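You operate a simulated robot arm through the tools that you are given. There is no shell and no other tool. Be economical: measure what you need, move in short steps, check, and stop when the job is done.

The job below is to be done with a simulated robot arm. You get a single attempt, and the scene is never put back.

Task
Drain the docked battery on SHIP and stand it in the green rack.
Fine: run it to the end; switch the dock off before you rack it.

The check looks at the end state, three seconds after you hand in, the way a careful person would. Anything else that was tipped, shoved, dropped, spilled or broken makes it a failure.

Robot
A 7-joint arm with a two-finger parallel gripper, fixed in place. Base frame: the origin is at the foot of the arm, x ahead of it, y to its left, z up; the work surface is at about z = -2. Units: mm, degrees, N and s.
With the tool pointing down near the work surface it reaches from about 220 to 580 mm from the base axis. Its first joint turns from -66.0 to 66.0 degrees. Payload 2.5 kg.
The TCP is the grasp point between the finger pads, 23 mm short of the fingertips. In the tool frame z runs along the fingers and y along their closing line. The gripper opens to 94 mm. The fingers are 38 mm wide and 10 mm thick; the gripper's body (54 by 96 mm) begins 39 mm behind the TCP.
Orientation is told as [roll, pitch, yaw] about the base's x, y, z axes, in that order, counted from this pose: with the fingers straight down and closing along the base's y, the tool's x points along the base's -x, its y along +y and its z along -z.

Tools
- The arm moves only by the tool arm_command. Its argument "series" is a list of rows, each an object (a shift or turn left out is 0, a gripper value left out holds the last) with "offset": the shift along the tool's x, y, z in m, a list of three; "delta_rot": the turn, a rotation vector about the tool's x, y, z in degrees, a list of three; "fingers": the finger opening in m, from 0 to 0.094. In form: [{"offset": [tx, ty, tz], "delta_rot": [ax, ay, az], "fingers": fingers}, ...]. A call has 1 to 8 rows; each row shifts and turns the commanded pose from where the row before left it, along the tool's axes as they then stand. Each row takes 0.2 s and may step no farther than 50 mm and 8.6 degrees from the row before; otherwise, or with a gripper value out of range, the whole call is refused. Where a pose cannot be reached the arm comes as near as it can. A force on the tool above 40 N (or 10 N above the force at the start of the call, whichever is more), or a blocked arm, ends the call early, and 0.2 s more pass. Each finger travels about 108 mm/s and halts on what it meets, pressing with about 21 N; the grip force reading is that of the motor and also rises with nothing between the fingers. The clock runs only during rows and for 0.2 s after the last one: add rows that do not move to give the fingers time. It gives the time, the measured TCP pose, the force on the tool (base axes), the opening and the grip force at its end, in the units of the frame above (readings bear some noise), with the torque about the TCP (base axes, N m) and any sound that the robot's microphone picked up.
- Cameras (640 x 400 px; columns grow to the right, rows downward): "scene" is fixed at [123.1, -414.3, 532.2]; the picture's right is [0.78, -0.62, 0.00], its down [-0.42, -0.53, -0.73] and it looks along [0.46, 0.57, -0.68] (base axes); focal length 259 px, centre (320, 200). "wrist" rides on the gripper at [86, 16, -74] in the tool frame; the picture's right is [-0.18, 0.98, 0.00], its down [-0.58, -0.11, -0.81] and it looks along [-0.79, -0.15, 0.59] (tool axes); focal length 243 px, centre (320, 200).
- camera(camera): a new picture of that camera. No time passes.
- locate(camera, pixels): for up to 12 pixels [column, row] of the newest picture of that camera ("zoom" is the newest enlarged one), the place [x, y, z] in the base frame of the surface seen there, good to about 3 mm. No time passes.
- zoom(camera, box): a new picture of the part [left, top, right, bottom] of that camera's present view, enlarged. No time passes.
- hand_in(): hands the job in; it is judged then, once.

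Go step by step. Measure first, check grasps and placings, and put right what went wrong. The budget is 80 turns and 54 pictures, counting those below and the enlarged ones. Unless the task says otherwise, let go and move clear before handing in, and close with one line.

The tools are called after "Emit:" as a command line: name --argument value ..., lists and objects as JSON in quotes. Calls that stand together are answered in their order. arm_command: Moves the arm, as the interface text tells. Its arguments: {"type":"object","properties":{"series":{"type":"array","items":{"type":"object","properties":{"offset":{"type":"array","items":{"type":"number"}},"delta_rot":{"type":"array","items":{"type":"number"}},"fingers":{"type":"number"}}}}},"required":["series"]} The other tools are called the same way: camera (camera) takes a picture; locate (camera, pixels) gives the place of the surface under pixels of a picture; zoom (camera, box) takes an enlarged picture of a part of a camera's view; hand_in () hands the job in.

At the start:

```text
time: 0.0
tcp_pos: [422.8, -186.2, 343.2]
orientation: [0.0, 0.0, 0.0]
wrist_force: [-0.4, -0.2, 0.0]
torque: [0.01, -0.02, -0.03]
width: 94.0
gripper_force: 0.0
```

scene: 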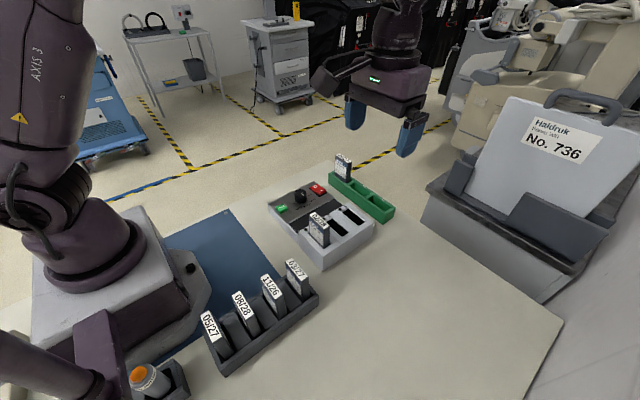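
wrist: 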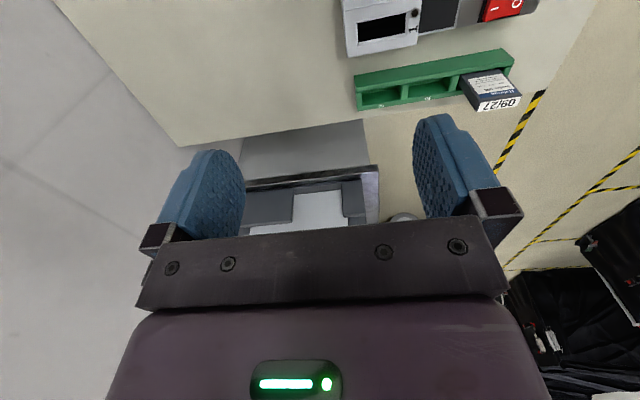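

The scene shows a dock around (320,225) with a battery docked at (318,230), a green button, a knob and a red switch. I'll zoom in to read the dock.

Emit:
zoom --camera "scene" --box '[250, 140, 410, 280]'

Emit:
zoom --camera "scene" --box '[180, 240, 340, 380]'

```text
2.86 times, centred on (330, 210) of scene
```

zoom: 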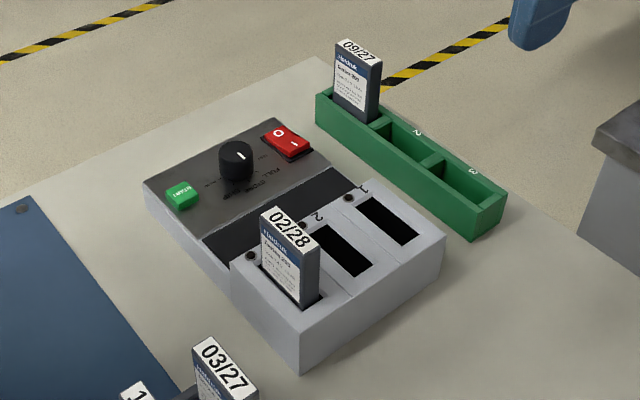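

```text
2.86 times, centred on (260, 310) of scene
```

zoom: 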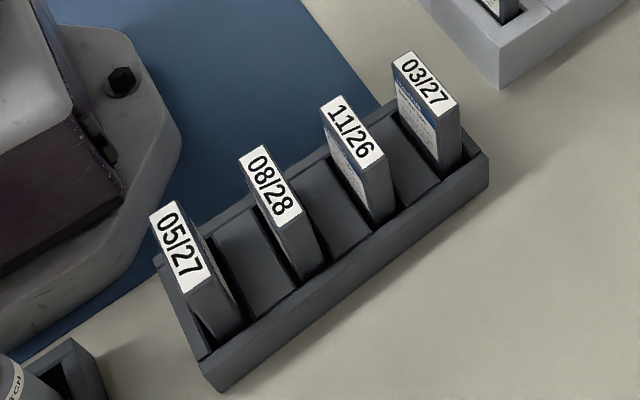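

The zoom shows START (green), a knob with settings, a red 0/I rocker, the battery 02/28 in bay 3, and two free places in the green rack. I'll measure these.

Emit:
locate --camera "scene" --pixels '[[281, 207], [301, 192], [316, 186], [322, 190], [312, 214], [327, 222], [320, 219], [317, 238], [362, 189], [378, 200], [343, 157], [345, 182]]'

Emit:
zoom --camera "scene" --box '[265, 175, 345, 225]'

Emit:
zoom --camera "scene" --box '[295, 195, 375, 245]'

```text
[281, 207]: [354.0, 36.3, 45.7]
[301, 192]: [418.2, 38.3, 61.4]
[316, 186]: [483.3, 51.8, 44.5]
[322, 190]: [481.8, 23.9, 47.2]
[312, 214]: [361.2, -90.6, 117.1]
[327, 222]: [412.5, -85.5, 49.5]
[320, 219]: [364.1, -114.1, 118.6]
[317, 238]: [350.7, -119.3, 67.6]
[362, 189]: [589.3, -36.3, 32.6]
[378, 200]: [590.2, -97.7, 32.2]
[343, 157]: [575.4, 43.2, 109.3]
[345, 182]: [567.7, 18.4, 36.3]
```

```text
8.00 times, centred on (305, 200) of scene
```

zoom: 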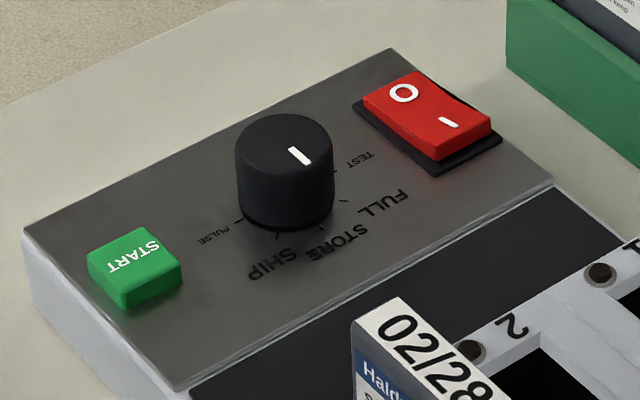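

```text
8.00 times, centred on (335, 220) of scene
```

zoom: 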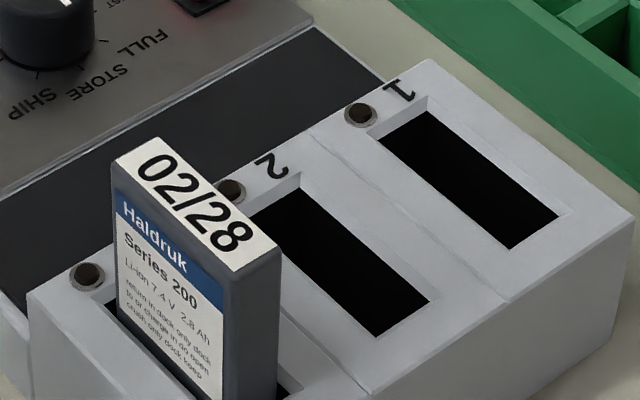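

The knob seems near STORE, and the rocker state is unclear. I'll bring the wrist camera in for a better look at the panel.

Emit:
arm_command --series '[{"offset": [0.012, 0.0343, 0.017]}, {"offset": [0.012, 0.0343, 0.017]}, {"offset": [0.012, 0.0343, 0.017]}, {"offset": [0.012, 0.0343, 0.017]}, {"offset": [0.012, 0.0343, 0.017]}, {"offset": [0.012, 0.0343, 0.017]}, {"offset": [0, 0, 0]}]'

Emit:
camera --camera "wrist"

Emit:
zoom --camera "wrist" --box '[200, 0, 480, 175]'

```text
time: 1.6
tcp_pos: [351.4, 17.9, 241.2]
orientation: [0.0, 0.0, -0.1]
wrist_force: [0.6, -0.6, -0.4]
torque: [0.01, 0.03, 0.01]
width: 94.2
gripper_force: 0.0
```

```text
47 pictures are left
```

wrist: 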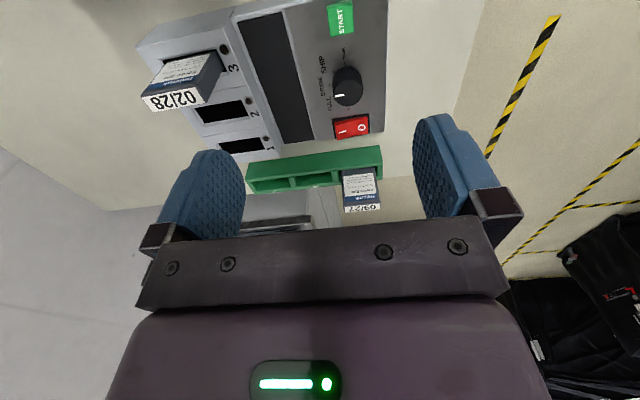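

```text
2.29 times, centred on (340, 88) of wrist
```

zoom: 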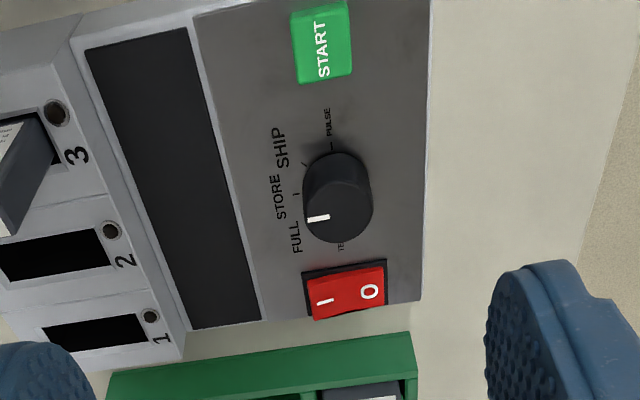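

The display is dark and the rocker's I end is higher, so it seems to be off. The pointer lies near STORE. I'll measure the ticks, the mark and the rocker in the zoomed picture.

Emit:
locate --camera "zoom" --pixels '[[297, 194], [304, 164], [331, 147], [309, 219], [329, 217], [341, 212], [318, 301], [371, 291], [345, 296], [322, 50], [338, 236], [370, 206]]'

Emit:
zoom --camera "wrist" --box '[304, 50, 400, 110]'

Emit:
zoom --camera "wrist" --box '[304, 90, 400, 150]'

```text
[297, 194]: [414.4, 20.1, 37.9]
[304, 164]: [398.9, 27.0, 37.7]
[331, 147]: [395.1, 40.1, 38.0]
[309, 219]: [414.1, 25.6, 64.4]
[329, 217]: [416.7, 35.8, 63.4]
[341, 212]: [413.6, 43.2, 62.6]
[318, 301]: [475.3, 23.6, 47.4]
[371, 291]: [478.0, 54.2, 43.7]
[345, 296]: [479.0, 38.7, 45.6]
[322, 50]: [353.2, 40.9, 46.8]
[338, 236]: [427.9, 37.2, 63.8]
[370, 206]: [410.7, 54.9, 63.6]
```

```text
6.67 times, centred on (352, 80) of wrist
```

zoom: 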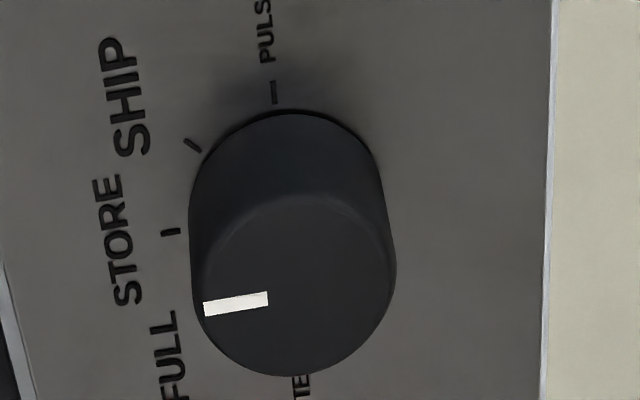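

```text
6.67 times, centred on (352, 120) of wrist
```

zoom: 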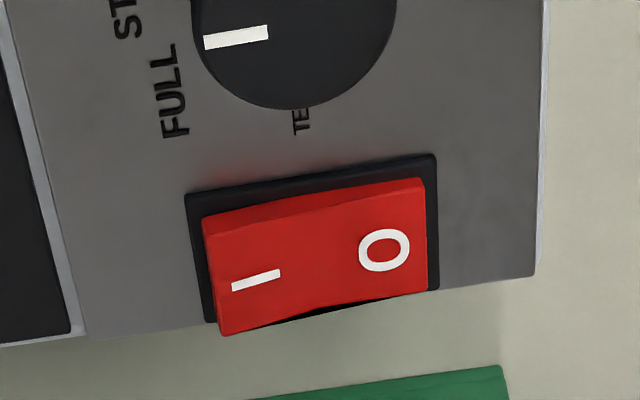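

The rocker's I end is raised at [476, 23.6, 47], so it is off. The ticks are 45° apart around a knob centre near (415, 40). First I'll close the fingers and go above the I end.

Emit:
arm_command --series '[{"offset": [-0.025, 0.001, 0.02], "fingers": 0}, {"offset": [-0.025, 0.001, 0.028]}, {"offset": [-0.025, 0.001, 0.028]}, {"offset": [-0.025, 0.001, 0.028]}, {"offset": [-0.025, 0, 0.028]}, {"offset": [0, 0, 0.018]}, {"offset": [0, 0, 0.012]}, {"offset": [0, 0, 0]}]'

Emit:
zoom --camera "scene" --box '[250, 140, 410, 240]'

```text
time: 3.4
tcp_pos: [476.3, 22.9, 79.5]
orientation: [0.1, 0.0, 0.0]
wrist_force: [-0.4, 0.0, 0.5]
torque: [0.0, -0.01, 0.02]
width: 0.2
gripper_force: 20.8
```

```text
4.00 times, centred on (330, 190) of scene
```

zoom: 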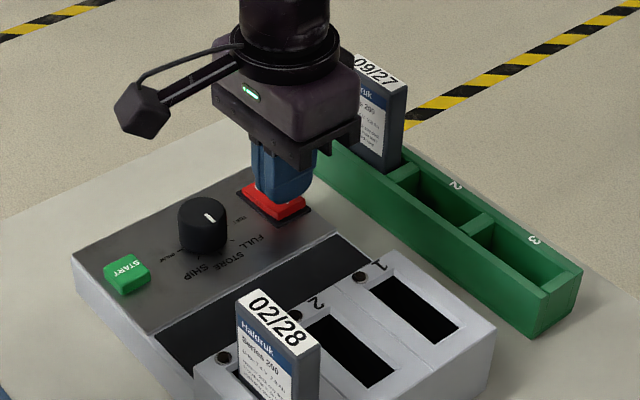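

The fingertips are about 9 mm above the rocker's I end. Pressing down in small steps.

Emit:
arm_command --series '[{"offset": [0, 0, 0.006]}, {"offset": [0, 0, 0.003]}, {"offset": [0, 0, 0.002]}, {"offset": [0, 0, 0.002]}, {"offset": [0, 0, 0.002]}]'

```text
time: 4.7
tcp_pos: [476.2, 23.4, 67.6]
orientation: [-0.1, 0.1, 0.0]
wrist_force: [-3.1, -0.7, 6.2]
torque: [0.07, -0.02, 0.02]
width: 0.0
gripper_force: 21.7
stopped in row 5: the force on the tool passed its limit at 43 N (the readings are from after the stop); the commanded pose is now the measured one
```

A force peak of 43 N suggests it bottomed out. I'll lift off and look.

Emit:
arm_command --series '[{"offset": [0, 0, -0.03]}, {"offset": [0.02, 0, -0.04]}, {"offset": [0.04, 0, -0.03]}, {"offset": [0, 0, 0]}]'

Emit:
zoom --camera "scene" --box '[265, 175, 361, 235]'

```text
time: 5.7
tcp_pos: [415.7, 23.1, 167.6]
orientation: [-0.1, 0.1, 0.0]
wrist_force: [-0.8, -0.8, 0.2]
torque: [0.02, -0.02, -0.02]
width: 0.0
gripper_force: 20.8
```

```text
6.67 times, centred on (313, 205) of scene
```

zoom: 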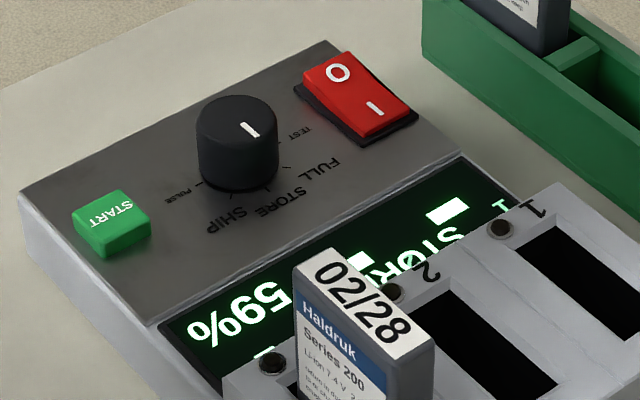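

The dock is on, the display reads "STORE 59%". Now I'll measure the knob rim for the grip.

Emit:
locate --camera "zoom" --pixels '[[199, 125], [276, 130], [237, 98], [237, 155], [238, 127], [246, 124], [256, 134], [215, 105], [262, 105], [210, 148], [265, 148]]'

Emit:
arm_command --series '[{"offset": [0, 0.0169, 0.0], "fingers": 0.05}, {"offset": [0, 0, 0.03]}, {"offset": [0, 0, 0.02]}, {"offset": [0, 0, 0]}]'

Emit:
zoom --camera "scene" --box '[265, 165, 361, 225]'

```text
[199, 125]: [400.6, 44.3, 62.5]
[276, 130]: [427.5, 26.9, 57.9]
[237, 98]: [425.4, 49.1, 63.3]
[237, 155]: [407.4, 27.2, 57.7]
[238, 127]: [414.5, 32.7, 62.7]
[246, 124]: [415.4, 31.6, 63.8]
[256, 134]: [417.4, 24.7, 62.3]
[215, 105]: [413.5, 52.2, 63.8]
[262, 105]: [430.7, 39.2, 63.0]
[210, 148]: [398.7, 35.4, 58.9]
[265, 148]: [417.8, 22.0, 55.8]
```

```text
time: 6.7
tcp_pos: [416.4, 39.1, 117.7]
orientation: [-0.1, 0.1, 0.0]
wrist_force: [-1.2, -0.6, 0.1]
torque: [-0.01, -0.02, 0.0]
width: 50.3
gripper_force: 0.0
```

```text
6.67 times, centred on (313, 195) of scene
```

zoom: 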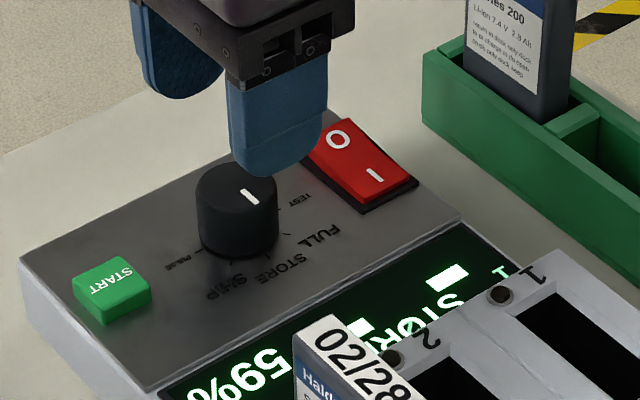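

The knob rim points give a centre near (415, 39) and a radius of about 15. The fingers are centred over it, so I'll go down and close.

Emit:
arm_command --series '[{"offset": [0.001, 0, 0.025]}, {"offset": [0, 0, 0.022]}, {"offset": [0, 0, 0]}, {"offset": [0, 0, 0], "fingers": 0.02}, {"offset": [0, 0, 0]}, {"offset": [0, 0, 0]}]'

```text
time: 8.1
tcp_pos: [416.3, 37.1, 70.1]
orientation: [-0.2, 0.1, -0.2]
wrist_force: [4.2, -19.3, -4.1]
torque: [0.14, -0.04, 0.01]
width: 33.7
gripper_force: 44.8
```

The knob is gripped (33.7 mm) with a sideways load of 19 N. I'll shift −2 mm in y to relieve it.

Emit:
arm_command --series '[{"offset": [0, -0.002, 0]}, {"offset": [0, 0, 0]}]'

```text
time: 8.7
tcp_pos: [415.4, 38.2, 69.6]
orientation: [-0.1, -0.1, -0.1]
wrist_force: [9.9, -13.8, -11.5]
torque: [0.0, 0.1, 0.01]
width: 33.4
gripper_force: 44.6
```

The load is smaller now. Turning 45° clockwise as seen from above (+ about the tool z).

Emit:
arm_command --series '[{"delta_rot": [0, 0, 7.5]}, {"delta_rot": [0, 0, 7.5]}, {"delta_rot": [0, 0, 7.5]}, {"delta_rot": [0, 0, 7.5]}, {"delta_rot": [0, 0, 7.5]}, {"delta_rot": [0, 0, 7.5]}, {"offset": [0, 0, 0]}]'

Emit:
zoom --camera "scene" --box '[265, 165, 361, 225]'

```text
time: 10.3
tcp_pos: [414.3, 38.3, 70.2]
orientation: [0.0, -0.2, -45.2]
wrist_force: [24.9, -14.0, -20.7]
torque: [-0.41, 0.19, -0.01]
width: 33.7
gripper_force: 44.9
```

```text
6.67 times, centred on (313, 195) of scene
```

zoom: 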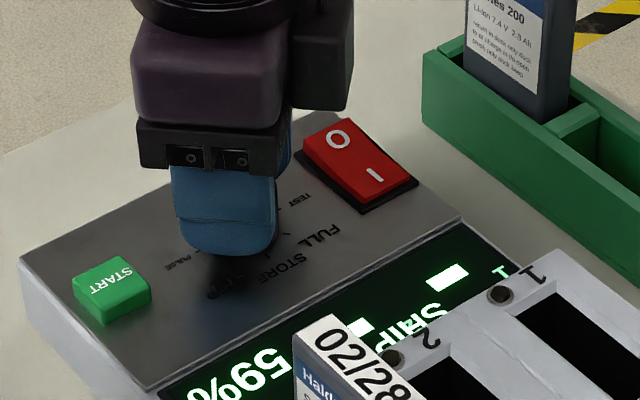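

The display now reads SHIP. I'll release, lift, and turn the wrist back.

Emit:
arm_command --series '[{"fingers": 0.05}, {"offset": [0, 0, 0]}, {"offset": [0, 0, -0.03]}, {"offset": [0, 0, -0.04]}, {"delta_rot": [0, 0, -7.5]}, {"delta_rot": [0, 0, -7.5]}, {"delta_rot": [0, 0, -7.5]}]'

Emit:
arm_command --series '[{"delta_rot": [0, 0, -7.5], "fingers": 0}, {"delta_rot": [0, 0, -7.5]}, {"delta_rot": [0, 0, -7.5]}, {"offset": [0, 0, 0]}]'

Emit:
zoom --camera "scene" --box '[265, 175, 361, 235]'

```text
time: 11.9
tcp_pos: [414.3, 37.4, 140.8]
orientation: [-0.1, 0.1, -22.4]
wrist_force: [0.5, -1.0, -0.4]
torque: [0.01, 0.01, 0.01]
width: 50.2
gripper_force: 0.0
```

```text
time: 12.9
tcp_pos: [414.3, 38.1, 140.8]
orientation: [-0.1, 0.1, 0.1]
wrist_force: [-0.8, -0.9, 0.3]
torque: [-0.04, 0.0, 0.01]
width: 0.1
gripper_force: 21.8
```

```text
6.67 times, centred on (313, 205) of scene
```

zoom: 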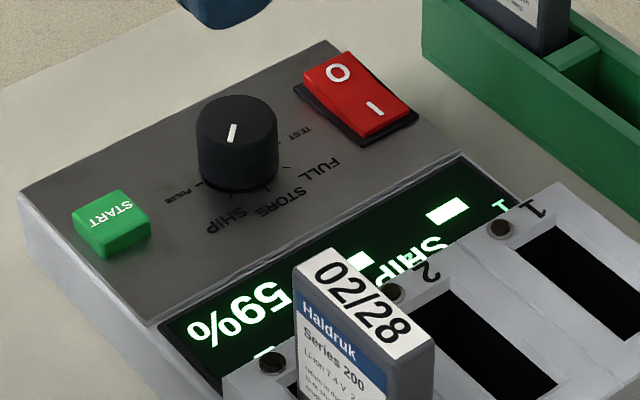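

The knob is on SHIP. Next I'll move over START at (353.5, 39, 46).

Emit:
arm_command --series '[{"offset": [0.03, 0, 0.01]}, {"offset": [0.031, 0.001, 0.03]}, {"offset": [0, 0, 0.022]}, {"offset": [0, 0, 0]}, {"offset": [0, 0, 0.006]}, {"offset": [0, 0, 0.002]}, {"offset": [0, 0, 0.002]}, {"offset": [0, 0, 0.001]}]'

Emit:
zoom --camera "scene" --box '[265, 175, 361, 235]'

```text
time: 14.7
tcp_pos: [353.6, 39.9, 66.4]
orientation: [-0.1, 0.2, 0.0]
wrist_force: [-0.4, -0.3, 1.7]
torque: [0.0, -0.01, 0.01]
width: 0.2
gripper_force: 21.0
heard: click
```

```text
6.67 times, centred on (313, 205) of scene
```

zoom: 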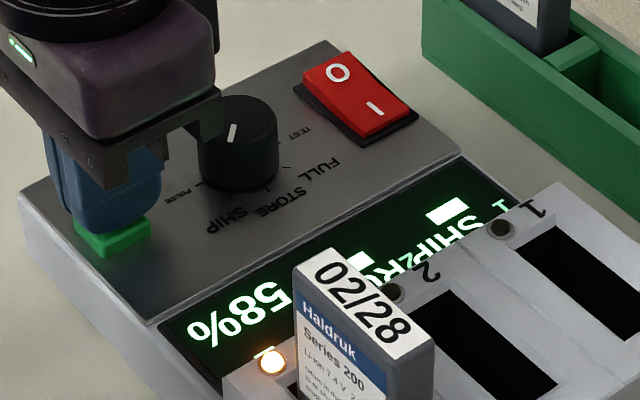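

It clicked, the LED is lit and the level is falling (58%). I'll lift off and use the wait to view the battery and the rack from above.

Emit:
arm_command --series '[{"offset": [0, 0, -0.04]}, {"offset": [0, 0, -0.045]}, {"offset": [0, 0, -0.045]}, {"offset": [0, -0.03, -0.035]}, {"offset": [-0.02, -0.04, 0]}, {"offset": [-0.02, -0.03, 0]}, {"offset": [0, 0, 0], "fingers": 0.05}, {"offset": [0, 0, 0]}]'

Emit:
camera --camera "wrist"

Emit:
zoom --camera "scene" --box '[270, 140, 414, 230]'

```text
time: 16.5
tcp_pos: [395.3, -58.3, 230.8]
orientation: [-0.1, 0.0, -0.1]
wrist_force: [-0.6, -0.6, -0.2]
torque: [-0.02, -0.01, 0.01]
width: 50.3
gripper_force: 0.1
```

```text
37 pictures are left
```

wrist: 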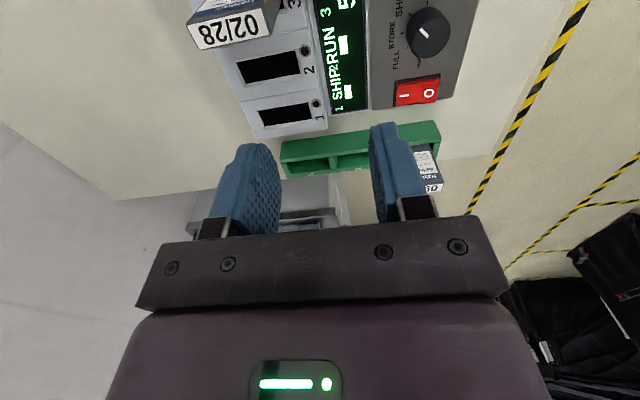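

```text
4.44 times, centred on (342, 185) of scene
```

zoom: 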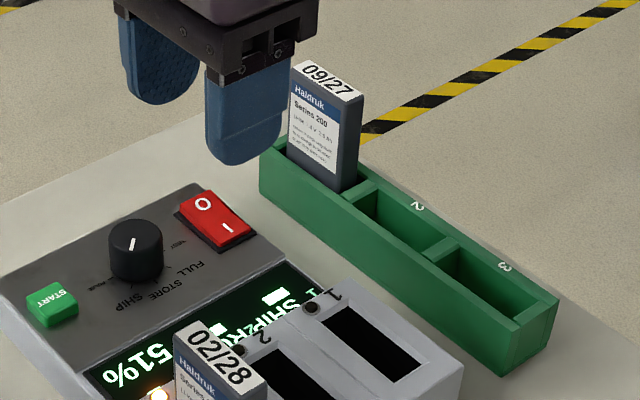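

It is at 51%, dropping about 4% per second. Meanwhile I'll measure the rack slots and the batteries from the zoomed picture.

Emit:
locate --camera "zoom" --pixels '[[293, 62], [327, 101], [363, 93], [331, 63], [350, 196], [373, 184], [433, 247], [452, 240], [391, 218], [443, 255], [518, 318], [551, 295]]'

Emit:
locate --camera "scene" --pixels '[[310, 215], [317, 213], [321, 225], [329, 222], [311, 230], [319, 245], [360, 189], [373, 197], [364, 195], [384, 204], [378, 211], [392, 206]]'

Emit:
arm_command --series '[{"offset": [0, -0.03, 0]}, {"offset": [0.03, -0.02, 0]}, {"offset": [0.035, 0, 0]}, {"offset": [0, 0, 0]}, {"offset": [0, 0, 0]}, {"offset": [0, 0, 0]}, {"offset": [0, 0, 0]}, {"offset": [0, 0, 0]}]'

Emit:
camera --camera "wrist"

```text
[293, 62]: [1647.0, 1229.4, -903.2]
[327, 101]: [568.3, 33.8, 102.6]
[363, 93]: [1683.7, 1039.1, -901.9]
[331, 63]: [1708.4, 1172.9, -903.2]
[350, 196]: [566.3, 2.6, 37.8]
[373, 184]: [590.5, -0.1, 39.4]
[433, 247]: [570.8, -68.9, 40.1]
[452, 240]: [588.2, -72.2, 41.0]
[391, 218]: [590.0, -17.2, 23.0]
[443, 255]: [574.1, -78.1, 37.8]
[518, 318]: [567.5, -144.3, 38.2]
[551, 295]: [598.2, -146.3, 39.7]
```

```text
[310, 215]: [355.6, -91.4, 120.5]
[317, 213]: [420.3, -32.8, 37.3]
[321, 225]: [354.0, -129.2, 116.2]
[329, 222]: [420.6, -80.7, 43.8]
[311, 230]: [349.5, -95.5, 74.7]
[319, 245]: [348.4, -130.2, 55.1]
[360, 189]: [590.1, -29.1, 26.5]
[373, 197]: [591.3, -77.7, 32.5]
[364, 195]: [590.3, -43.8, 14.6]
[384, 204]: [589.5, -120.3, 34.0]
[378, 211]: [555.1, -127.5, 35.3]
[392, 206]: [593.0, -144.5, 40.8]
```

```text
time: 18.3
tcp_pos: [328.4, -109.7, 234.5]
orientation: [-0.1, 0.1, -0.1]
wrist_force: [-0.5, -0.8, 0.3]
torque: [0.01, 0.0, 0.0]
width: 49.8
gripper_force: 0.0
```

```text
35 pictures are left
```

wrist: 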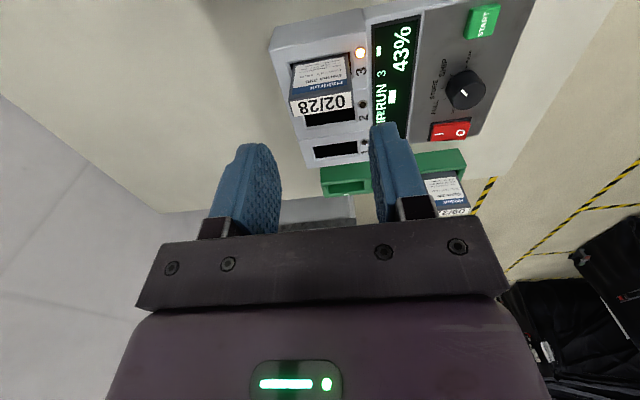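

It is at 43% while running. I'll zoom in on the battery's top in the wrist view for its exact extents.

Emit:
zoom --camera "wrist" --box '[260, 30, 420, 130]'

Emit:
zoom --camera "scene" --box '[290, 195, 354, 255]'

```text
4.00 times, centred on (340, 80) of wrist
```

zoom: 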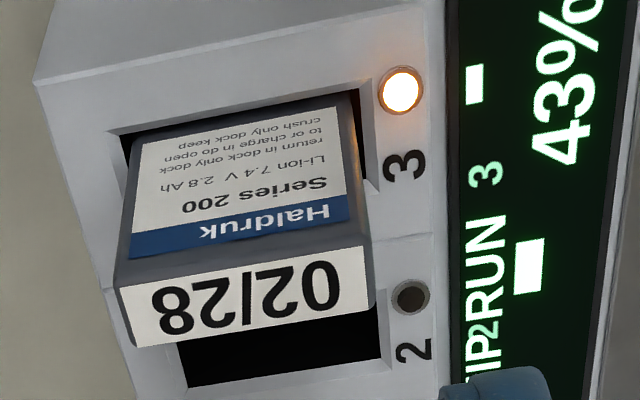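

```text
6.67 times, centred on (322, 225) of scene
```

zoom: 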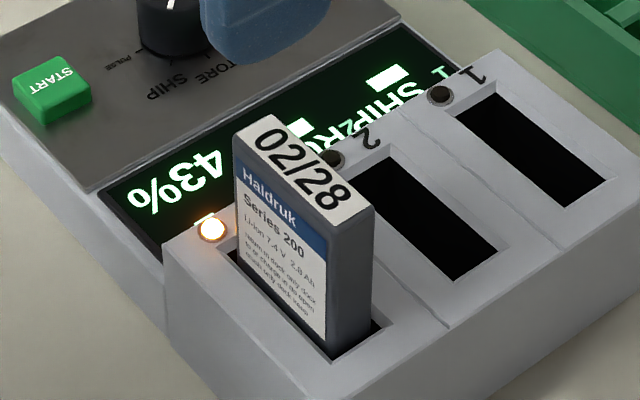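

The battery's top corners are clear in the scene zoom; measuring them and letting the drain run on. I'll also rotate the wrist to +90° yaw meanwhile.

Emit:
locate --camera "zoom" --pixels '[[239, 145], [266, 118], [371, 206], [338, 221], [305, 170], [240, 180], [325, 260], [338, 290], [366, 270], [225, 255], [335, 362], [388, 320]]'

Emit:
arm_command --series '[{"delta_rot": [0, 0, -8.18]}, {"delta_rot": [0, 0, -8.18]}, {"delta_rot": [0, 0, -8.18]}, {"delta_rot": [0, 0, -8.18]}, {"delta_rot": [0, 0, -8.18]}, {"delta_rot": [0, 0, -8.18]}, {"delta_rot": [0, 0, -8.18]}, {"delta_rot": [0, 0, -8.18]}]'

Emit:
arm_command --series '[{"delta_rot": [0, 0, -8.18]}, {"delta_rot": [0, 0, -8.18]}, {"delta_rot": [0, 0, -8.18]}, {"offset": [0, 0, 0]}, {"offset": [0, 0, 0]}]'

Emit:
camera --camera "wrist"

```text
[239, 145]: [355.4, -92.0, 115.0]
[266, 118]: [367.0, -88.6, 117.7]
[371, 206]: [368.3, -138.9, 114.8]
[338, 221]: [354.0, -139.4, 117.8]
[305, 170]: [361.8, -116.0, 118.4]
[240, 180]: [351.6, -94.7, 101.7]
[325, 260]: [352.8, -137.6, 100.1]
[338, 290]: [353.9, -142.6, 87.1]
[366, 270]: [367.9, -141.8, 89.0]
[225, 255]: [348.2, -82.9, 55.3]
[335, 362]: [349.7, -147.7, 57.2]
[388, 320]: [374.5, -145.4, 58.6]
```

```text
time: 20.1
tcp_pos: [328.9, -110.5, 231.9]
orientation: [0.1, 0.1, 65.6]
wrist_force: [0.2, 0.1, 0.5]
torque: [0.01, 0.03, 0.0]
width: 50.1
gripper_force: 0.0
```

```text
time: 21.3
tcp_pos: [328.4, -111.0, 232.7]
orientation: [0.1, 0.1, 90.0]
wrist_force: [-0.7, 0.9, 0.8]
torque: [0.04, -0.01, 0.0]
width: 50.4
gripper_force: 0.0
```

```text
32 pictures are left
```

wrist: 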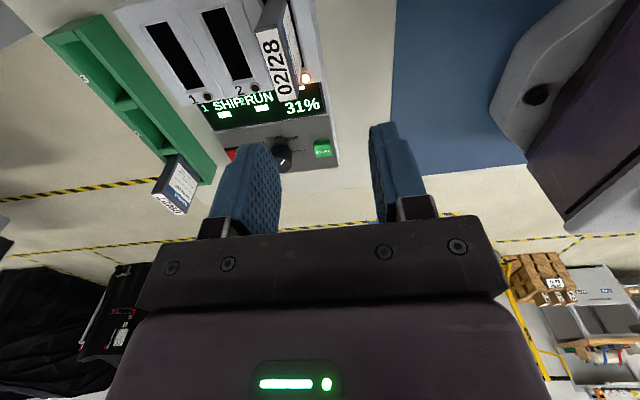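

It is at 31%. The battery is centred at (361, −115), x 353.5–368, 15 mm thick and about 50 wide. While waiting I'll turn back to yaw 0 for pressing the O end.

Emit:
arm_command --series '[{"delta_rot": [0, 0, 8.18]}, {"delta_rot": [0, 0, 8.18]}, {"delta_rot": [0, 0, 8.18]}, {"delta_rot": [0, 0, 8.18]}, {"delta_rot": [0, 0, 8.18]}, {"delta_rot": [0, 0, 8.18]}, {"delta_rot": [0, 0, 8.18]}, {"delta_rot": [0, 0, 8.18]}]'

Emit:
arm_command --series '[{"delta_rot": [0, 0, 8.18], "fingers": 0}, {"delta_rot": [0, 0, 8.18]}, {"delta_rot": [0, 0, 8.18]}, {"offset": [-0.03, 0.035, 0]}, {"offset": [-0.03, 0.035, 0]}, {"offset": [-0.03, 0.035, 0]}, {"offset": [-0.03, 0.035, 0]}, {"offset": [-0.029, 0.03, 0]}]'

Emit:
arm_command --series '[{"offset": [0, 0, 0.045]}, {"offset": [0, 0, 0.045]}, {"offset": [0, 0, 0.03]}, {"offset": [0, 0, 0]}, {"offset": [0, 0, 0]}, {"offset": [0, 0, 0]}, {"offset": [0, 0, 0]}, {"offset": [0, 0, 0]}]'

Emit:
arm_command --series '[{"offset": [0, 0, 0]}, {"offset": [0, 0, 0]}, {"offset": [0, 0, 0]}, {"offset": [0, 0, 0]}, {"offset": [0, 0, 0]}, {"offset": [0, 0, 0]}, {"offset": [0, 0, 0]}, {"offset": [0, 0, 0]}]'

Emit:
zoom --camera "scene" --box '[265, 165, 361, 225]'

```text
time: 23.1
tcp_pos: [328.6, -111.7, 233.2]
orientation: [0.0, 0.0, 24.4]
wrist_force: [-0.1, 0.2, -0.3]
torque: [-0.01, -0.01, 0.03]
width: 49.9
gripper_force: 0.0
```

```text
time: 24.9
tcp_pos: [478.2, 58.1, 231.6]
orientation: [-0.1, 0.1, -0.1]
wrist_force: [0.0, -0.1, -1.3]
torque: [0.02, -0.04, 0.0]
width: 0.0
gripper_force: 20.6
```

```text
time: 26.7
tcp_pos: [478.9, 60.9, 112.4]
orientation: [-0.2, 0.0, 0.1]
wrist_force: [-0.6, 0.0, -0.1]
torque: [0.04, 0.04, 0.04]
width: 0.1
gripper_force: 21.5
```

```text
time: 28.5
tcp_pos: [479.5, 58.8, 111.9]
orientation: [-0.2, 0.2, 0.0]
wrist_force: [-0.6, -0.3, -0.1]
torque: [-0.01, -0.02, -0.01]
width: 0.0
gripper_force: 21.6
```

```text
6.67 times, centred on (313, 195) of scene
```

zoom: 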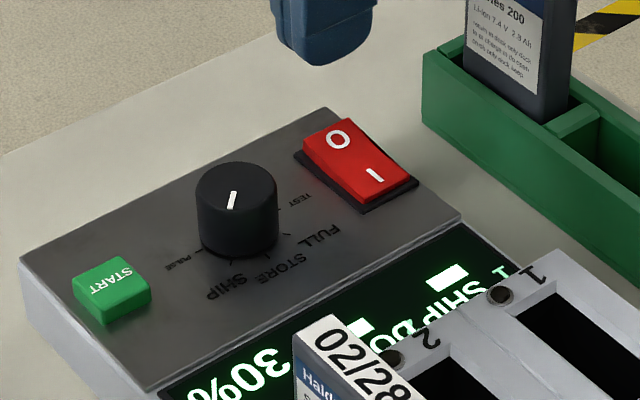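

The display appears to read "SHIP DO(NE)" at 30%; I'll zoom to check it and the LED.

Emit:
zoom --camera "scene" --box '[285, 200, 365, 250]'

Emit:
camera --camera "wrist"

```text
8.00 times, centred on (325, 225) of scene
```

zoom: 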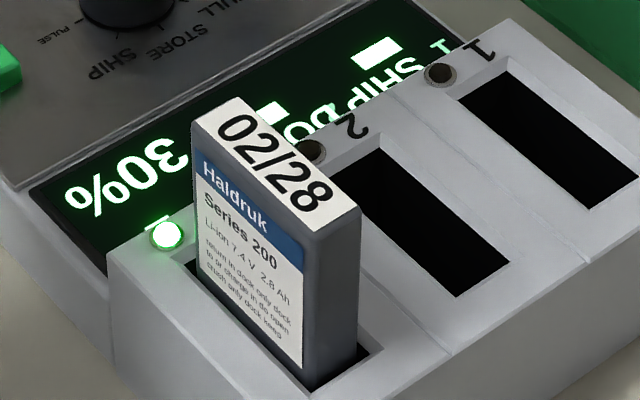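

```text
29 pictures are left
```

wrist: 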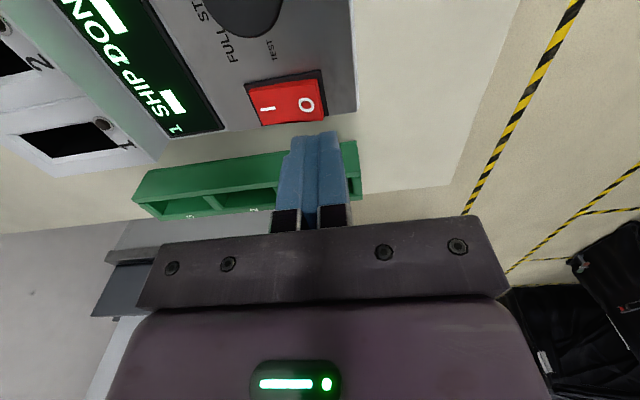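

The display reads SHIP DONE with a green LED, so the run is complete. Pressing the O end now.

Emit:
arm_command --series '[{"offset": [0.003, -0.003, 0.02]}, {"offset": [0, 0, 0.016]}, {"offset": [0, 0, 0]}, {"offset": [0, 0, 0.004]}, {"offset": [0, 0, 0.002]}, {"offset": [0, 0, 0.002]}, {"offset": [0, 0, 0.002]}]'

Emit:
arm_command --series '[{"offset": [0, 0, -0.04]}, {"offset": [0, 0, -0.045]}, {"offset": [0, 0, -0.045]}, {"offset": [0, 0, -0.045]}]'

Emit:
zoom --camera "scene" --box '[265, 175, 361, 235]'

```text
time: 30.1
tcp_pos: [475.4, 56.6, 67.6]
orientation: [-0.1, 0.1, 0.0]
wrist_force: [-8.7, -1.1, 15.3]
torque: [-0.15, 0.12, -0.06]
width: 0.0
gripper_force: 21.1
```

```text
time: 31.1
tcp_pos: [476.7, 57.0, 240.9]
orientation: [-0.1, 0.1, 0.0]
wrist_force: [-0.8, 0.2, 0.1]
torque: [0.0, 0.02, 0.01]
width: 0.0
gripper_force: 21.3
```

```text
6.67 times, centred on (313, 205) of scene
```

zoom: 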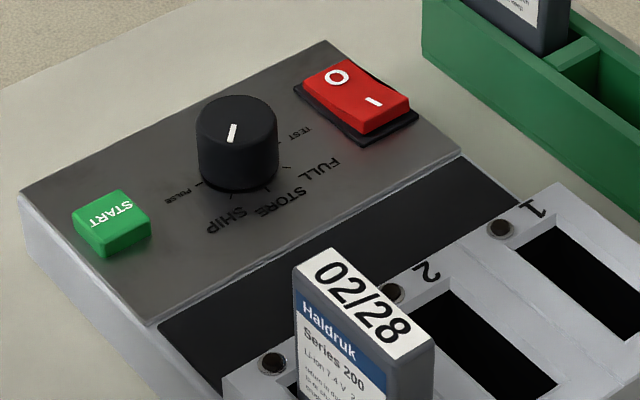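

The dock is off. Now I'll go over the battery, turn to yaw 90 and open the fingers.

Emit:
arm_command --series '[{"offset": [0.0231, -0.0344, 0], "fingers": 0.05}, {"offset": [0.0231, -0.0344, 0]}, {"offset": [0.0231, -0.0344, 0]}, {"offset": [0.0231, -0.0344, 0]}, {"offset": [0.0231, -0.0344, 0]}, {"delta_rot": [0, 0, -8.18]}, {"delta_rot": [0, 0, -8.18]}, {"delta_rot": [0, 0, -8.18]}]'

Emit:
arm_command --series '[{"delta_rot": [0, 0, -8.18]}, {"delta_rot": [0, 0, -8.18]}, {"delta_rot": [0, 0, -8.18]}, {"delta_rot": [0, 0, -8.18]}, {"delta_rot": [0, 0, -8.18]}, {"delta_rot": [0, 0, -8.18]}, {"delta_rot": [0, 0, -8.18]}, {"delta_rot": [0, 0, -8.2]}]'

Emit:
arm_command --series '[{"offset": [0, 0, 0.04]}, {"offset": [0, 0, 0.03]}, {"offset": [0, 0, 0.01]}, {"offset": [0, 0, 0]}]'

Emit:
camera --camera "scene"

Emit:
camera --camera "wrist"

```text
time: 32.9
tcp_pos: [359.4, -116.5, 240.7]
orientation: [0.0, 0.1, 24.7]
wrist_force: [0.1, -1.0, 0.2]
torque: [-0.02, 0.04, 0.02]
width: 50.0
gripper_force: 0.0
```

```text
time: 34.7
tcp_pos: [359.0, -116.9, 242.4]
orientation: [0.1, 0.0, 90.2]
wrist_force: [-0.4, -0.7, 0.1]
torque: [-0.02, 0.01, 0.03]
width: 49.9
gripper_force: 0.1
```

```text
time: 35.7
tcp_pos: [360.0, -115.8, 161.7]
orientation: [0.0, 0.1, 90.0]
wrist_force: [-0.6, 0.8, -0.4]
torque: [0.02, 0.02, 0.04]
width: 49.9
gripper_force: 0.1
```

```text
27 pictures are left
```

scene: 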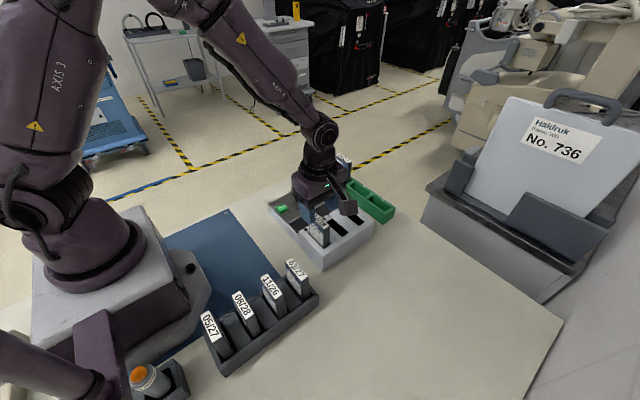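

```text
26 pictures are left
```

wrist: 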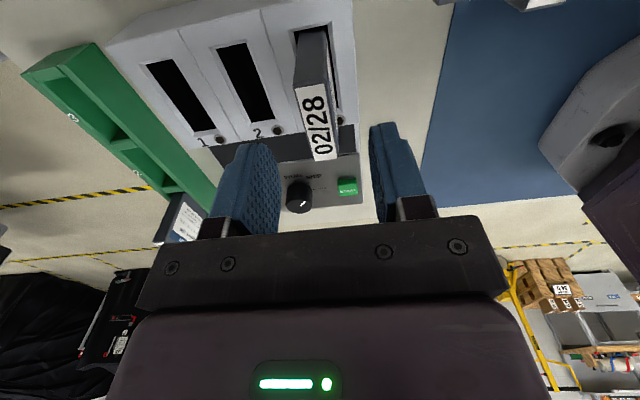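

The battery is between the fingers. Descending to z ≈ 101 and closing.

Emit:
arm_command --series '[{"offset": [0, -0.001, 0.03]}, {"offset": [0, 0, 0.03]}, {"offset": [0, 0, 0]}, {"fingers": 0.0}, {"offset": [0, 0, 0]}, {"offset": [0, 0, 0]}]'

```text
time: 37.1
tcp_pos: [360.9, -116.0, 102.4]
orientation: [0.0, 0.1, 89.9]
wrist_force: [0.8, -1.7, -2.5]
torque: [-0.08, -0.09, 0.01]
width: 17.7
gripper_force: 20.7
```

It is gripped at 17.7 mm with little load. Lifting straight up.

Emit:
arm_command --series '[{"offset": [0, 0, -0.01]}, {"offset": [0, 0, -0.03]}, {"offset": [0, 0, -0.04]}, {"offset": [0, 0, -0.04]}, {"offset": [0, 0, 0]}]'

Emit:
zoom --camera "scene" --box '[250, 120, 410, 260]'

```text
time: 38.3
tcp_pos: [359.2, -115.1, 221.1]
orientation: [0.1, 0.0, 90.0]
wrist_force: [0.4, -0.3, -1.4]
torque: [0.01, 0.0, -0.01]
width: 18.1
gripper_force: 21.4
```

```text
2.86 times, centred on (330, 190) of scene
```

zoom: 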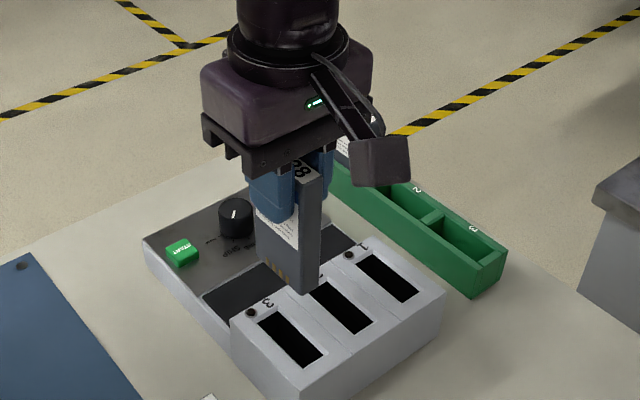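

The battery is out of the bay. I'll measure its bottom edge and the green rack's slot edges.

Emit:
locate --camera "zoom" --pixels '[[262, 262], [298, 290], [317, 280], [299, 220], [318, 215]]'

Emit:
zoom --camera "scene" --box '[330, 165, 402, 225]'

```text
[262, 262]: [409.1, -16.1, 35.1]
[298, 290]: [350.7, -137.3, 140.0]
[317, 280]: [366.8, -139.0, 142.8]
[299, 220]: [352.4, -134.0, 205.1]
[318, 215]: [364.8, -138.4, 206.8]
```

```text
6.67 times, centred on (366, 195) of scene
```

zoom: 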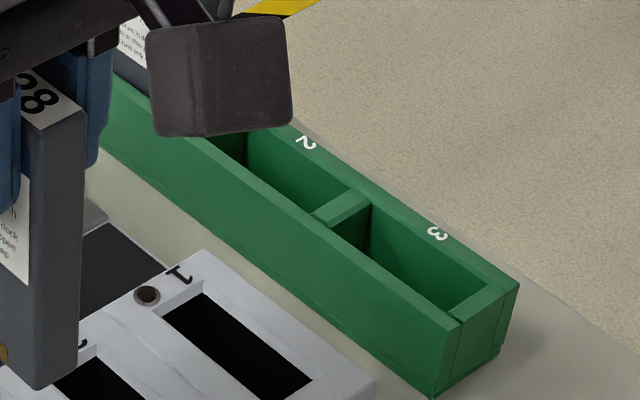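

The battery's bottom is about 82 mm below the TCP (z 139). Next, the rack walls in this zoom.

Emit:
locate --camera "zoom" --pixels '[[250, 185], [310, 214], [325, 222], [362, 193], [344, 208], [290, 145], [420, 245], [385, 270], [465, 312], [500, 288], [300, 165], [437, 340]]'

Emit:
locate --camera "wrist" --pixels '[[188, 195], [167, 185], [175, 205], [118, 140], [70, 85], [180, 195], [90, 45], [60, 60], [30, 75], [140, 150], [200, 180], [100, 130]]'

```text
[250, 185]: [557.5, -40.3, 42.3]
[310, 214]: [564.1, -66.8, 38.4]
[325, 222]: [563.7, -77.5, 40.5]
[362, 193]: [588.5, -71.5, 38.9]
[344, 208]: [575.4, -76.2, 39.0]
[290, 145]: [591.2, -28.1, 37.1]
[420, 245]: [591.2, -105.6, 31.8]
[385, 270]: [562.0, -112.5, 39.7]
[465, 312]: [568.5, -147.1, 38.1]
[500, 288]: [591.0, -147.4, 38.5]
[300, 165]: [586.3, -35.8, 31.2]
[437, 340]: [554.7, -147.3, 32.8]
```

```text
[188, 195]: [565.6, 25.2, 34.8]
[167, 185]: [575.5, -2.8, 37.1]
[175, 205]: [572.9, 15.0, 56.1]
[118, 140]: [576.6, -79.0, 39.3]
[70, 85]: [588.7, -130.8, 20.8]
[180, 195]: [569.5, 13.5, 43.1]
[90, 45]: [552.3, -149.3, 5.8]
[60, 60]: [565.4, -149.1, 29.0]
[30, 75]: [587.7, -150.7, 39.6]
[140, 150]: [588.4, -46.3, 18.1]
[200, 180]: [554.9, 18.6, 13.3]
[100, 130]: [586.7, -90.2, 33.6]
```

The slot 2 interior is about x 566–589, y −4…−69, so its centre is (577, −37). Moving there at height.

Emit:
arm_command --series '[{"offset": [-0.0156, -0.0434, 0]}, {"offset": [-0.0156, -0.0434, 0]}, {"offset": [-0.0156, -0.0434, 0]}, {"offset": [-0.0156, -0.0434, 0]}, {"offset": [-0.0156, -0.0434, 0]}, {"offset": [0, 0, 0]}, {"offset": [0, 0, 0]}]'

Emit:
camera --camera "wrist"

Emit:
zoom --camera "scene" --box '[290, 110, 418, 220]'

```text
time: 39.9
tcp_pos: [574.8, -38.0, 222.7]
orientation: [0.2, 0.2, 90.0]
wrist_force: [-0.1, 0.4, -1.8]
torque: [0.02, 0.01, -0.02]
width: 17.8
gripper_force: 21.4
```

```text
23 pictures are left
```

wrist: 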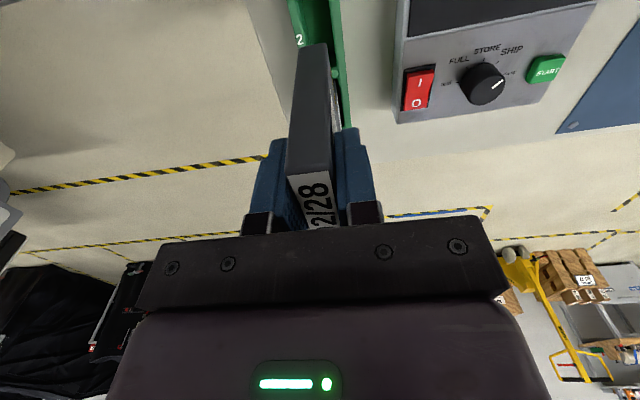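

```text
3.64 times, centred on (354, 165) of scene
```

zoom: 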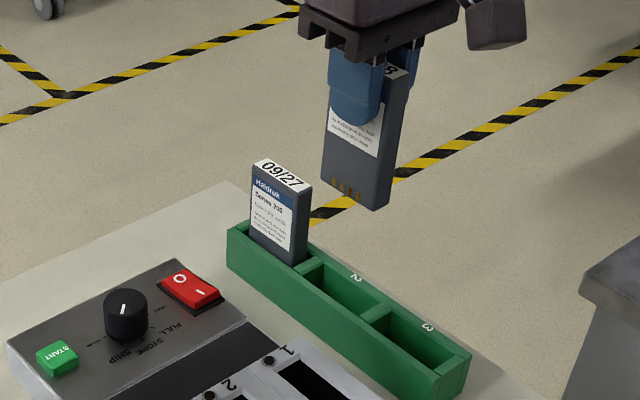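

The battery hangs above slot 2. Measuring its lower corners, the slot, and the neighbour for reference.

Emit:
locate --camera "zoom" --pixels '[[325, 178], [372, 205], [387, 196], [380, 150], [395, 140], [255, 166], [300, 194], [308, 190], [312, 268], [362, 315], [350, 290], [330, 305]]'

Emit:
zoom --camera "scene" --box '[330, 155, 402, 200]'

```text
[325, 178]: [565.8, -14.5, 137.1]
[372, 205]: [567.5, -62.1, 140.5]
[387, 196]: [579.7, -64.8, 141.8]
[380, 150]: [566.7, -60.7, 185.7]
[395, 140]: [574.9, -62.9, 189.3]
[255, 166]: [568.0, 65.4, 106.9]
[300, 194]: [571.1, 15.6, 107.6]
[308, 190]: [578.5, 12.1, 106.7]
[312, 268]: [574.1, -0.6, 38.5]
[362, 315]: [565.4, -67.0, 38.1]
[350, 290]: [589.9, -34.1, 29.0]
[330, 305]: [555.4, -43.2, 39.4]
```

```text
8.89 times, centred on (366, 178) of scene
```

zoom: 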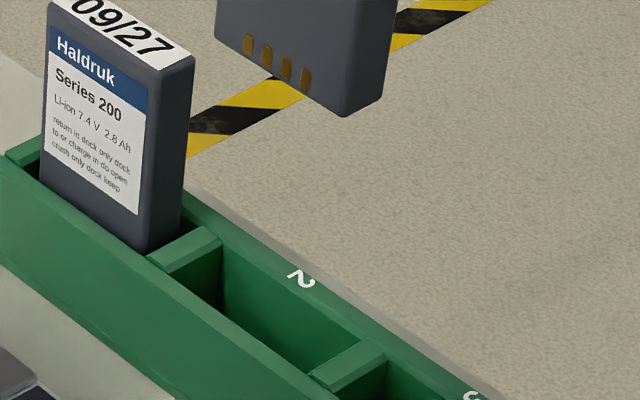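

Measuring the inner slot edges more finely.

Emit:
locate --camera "zoom" --pixels '[[225, 318], [215, 322], [260, 348], [280, 365], [265, 262], [280, 280], [320, 312], [330, 300], [172, 258], [215, 236], [318, 378], [378, 348]]'

```text
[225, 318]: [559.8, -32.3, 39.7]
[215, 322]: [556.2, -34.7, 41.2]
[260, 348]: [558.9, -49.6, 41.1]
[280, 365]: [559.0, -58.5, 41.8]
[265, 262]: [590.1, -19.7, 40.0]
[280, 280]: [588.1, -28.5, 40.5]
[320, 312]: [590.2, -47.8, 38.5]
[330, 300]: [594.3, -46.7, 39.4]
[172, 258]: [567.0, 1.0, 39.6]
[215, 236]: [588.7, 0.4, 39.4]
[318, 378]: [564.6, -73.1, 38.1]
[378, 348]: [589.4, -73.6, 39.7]
```

The slot spans x 564–589 (centre 576.5) and the battery is centred at about 574, so I'll shift +2.5 mm in x and lower to just above the rack.

Emit:
arm_command --series '[{"offset": [-0.001, -0.0025, 0.04]}, {"offset": [0, 0, 0.03]}, {"offset": [0, 0, 0.015]}, {"offset": [0, 0, 0]}, {"offset": [0, 0, 0]}]'

Emit:
zoom --camera "scene" --box '[320, 145, 400, 200]'

```text
time: 41.1
tcp_pos: [577.2, -37.5, 136.1]
orientation: [0.1, 0.1, 89.9]
wrist_force: [-0.1, 1.0, -1.5]
torque: [-0.02, 0.01, 0.0]
width: 17.9
gripper_force: 20.8
```

```text
7.27 times, centred on (360, 172) of scene
```

zoom: 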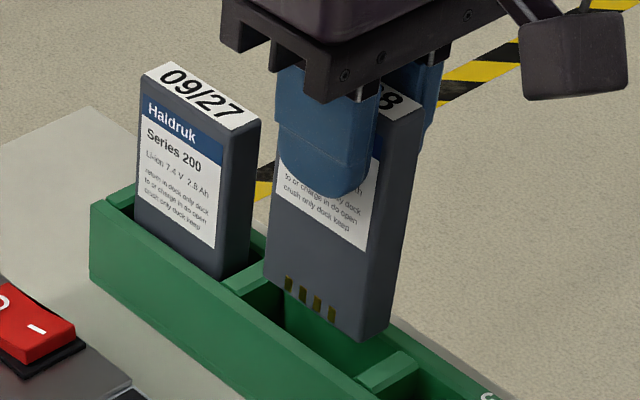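

The alignment looks right. Lowering into slot 2, gently at the end.

Emit:
arm_command --series '[{"offset": [0, 0, 0.015]}, {"offset": [0, 0, 0.015]}, {"offset": [0, 0, 0.006]}, {"offset": [0, 0, 0.003]}, {"offset": [0, 0, 0.002]}, {"offset": [0, 0, 0.002]}]'

```text
time: 42.5
tcp_pos: [579.9, -36.0, 93.6]
orientation: [0.1, 0.1, 89.9]
wrist_force: [-0.3, 0.1, -1.1]
torque: [0.0, 0.0, 0.0]
width: 17.8
gripper_force: 20.9
```

No contact yet; going on in 1 mm steps.

Emit:
arm_command --series '[{"offset": [0, 0, 0.001]}, {"offset": [0, 0, 0.001]}, {"offset": [0, 0, 0.001]}]'

Emit:
zoom --camera "scene" --box '[320, 145, 400, 200]'

```text
time: 43.3
tcp_pos: [580.0, -37.8, 92.4]
orientation: [0.3, 0.0, 90.0]
wrist_force: [-20.6, -0.1, 24.7]
torque: [0.0, 0.62, 0.04]
width: 17.9
gripper_force: 21.4
```

```text
7.27 times, centred on (360, 172) of scene
```

zoom: 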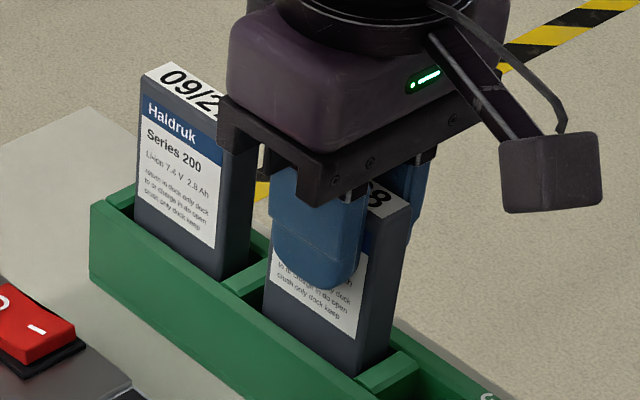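

It is seated (25 N upward), at the neighbour's height. I'll relieve the load slightly, then open.

Emit:
arm_command --series '[{"offset": [0, 0.001, -0.001]}, {"offset": [0, 0, 0]}]'

Emit:
arm_command --series '[{"fingers": 0.024}, {"offset": [0, 0, 0], "fingers": 0.036}, {"offset": [0, 0, 0]}]'

Emit:
zoom --camera "scene" --box '[320, 145, 400, 200]'

```text
time: 43.9
tcp_pos: [579.4, -36.4, 92.2]
orientation: [0.0, 0.0, 90.1]
wrist_force: [-5.9, 0.6, 17.2]
torque: [-0.14, 0.39, -0.02]
width: 17.6
gripper_force: 20.7
```

```text
time: 44.7
tcp_pos: [579.0, -37.6, 91.4]
orientation: [0.1, 0.2, 90.0]
wrist_force: [-0.5, 0.1, 0.1]
torque: [-0.01, -0.02, 0.02]
width: 36.1
gripper_force: 0.2
```

```text
7.27 times, centred on (360, 172) of scene
```

zoom: 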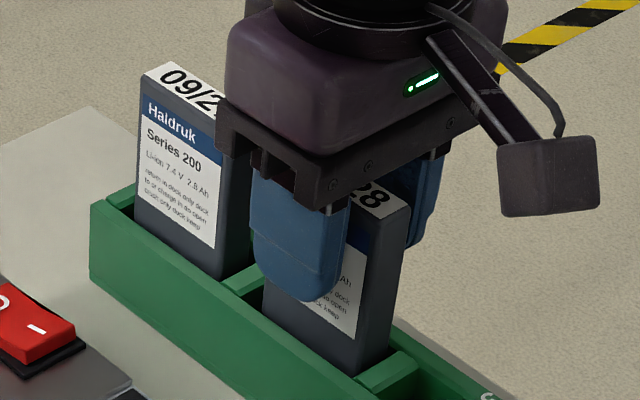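

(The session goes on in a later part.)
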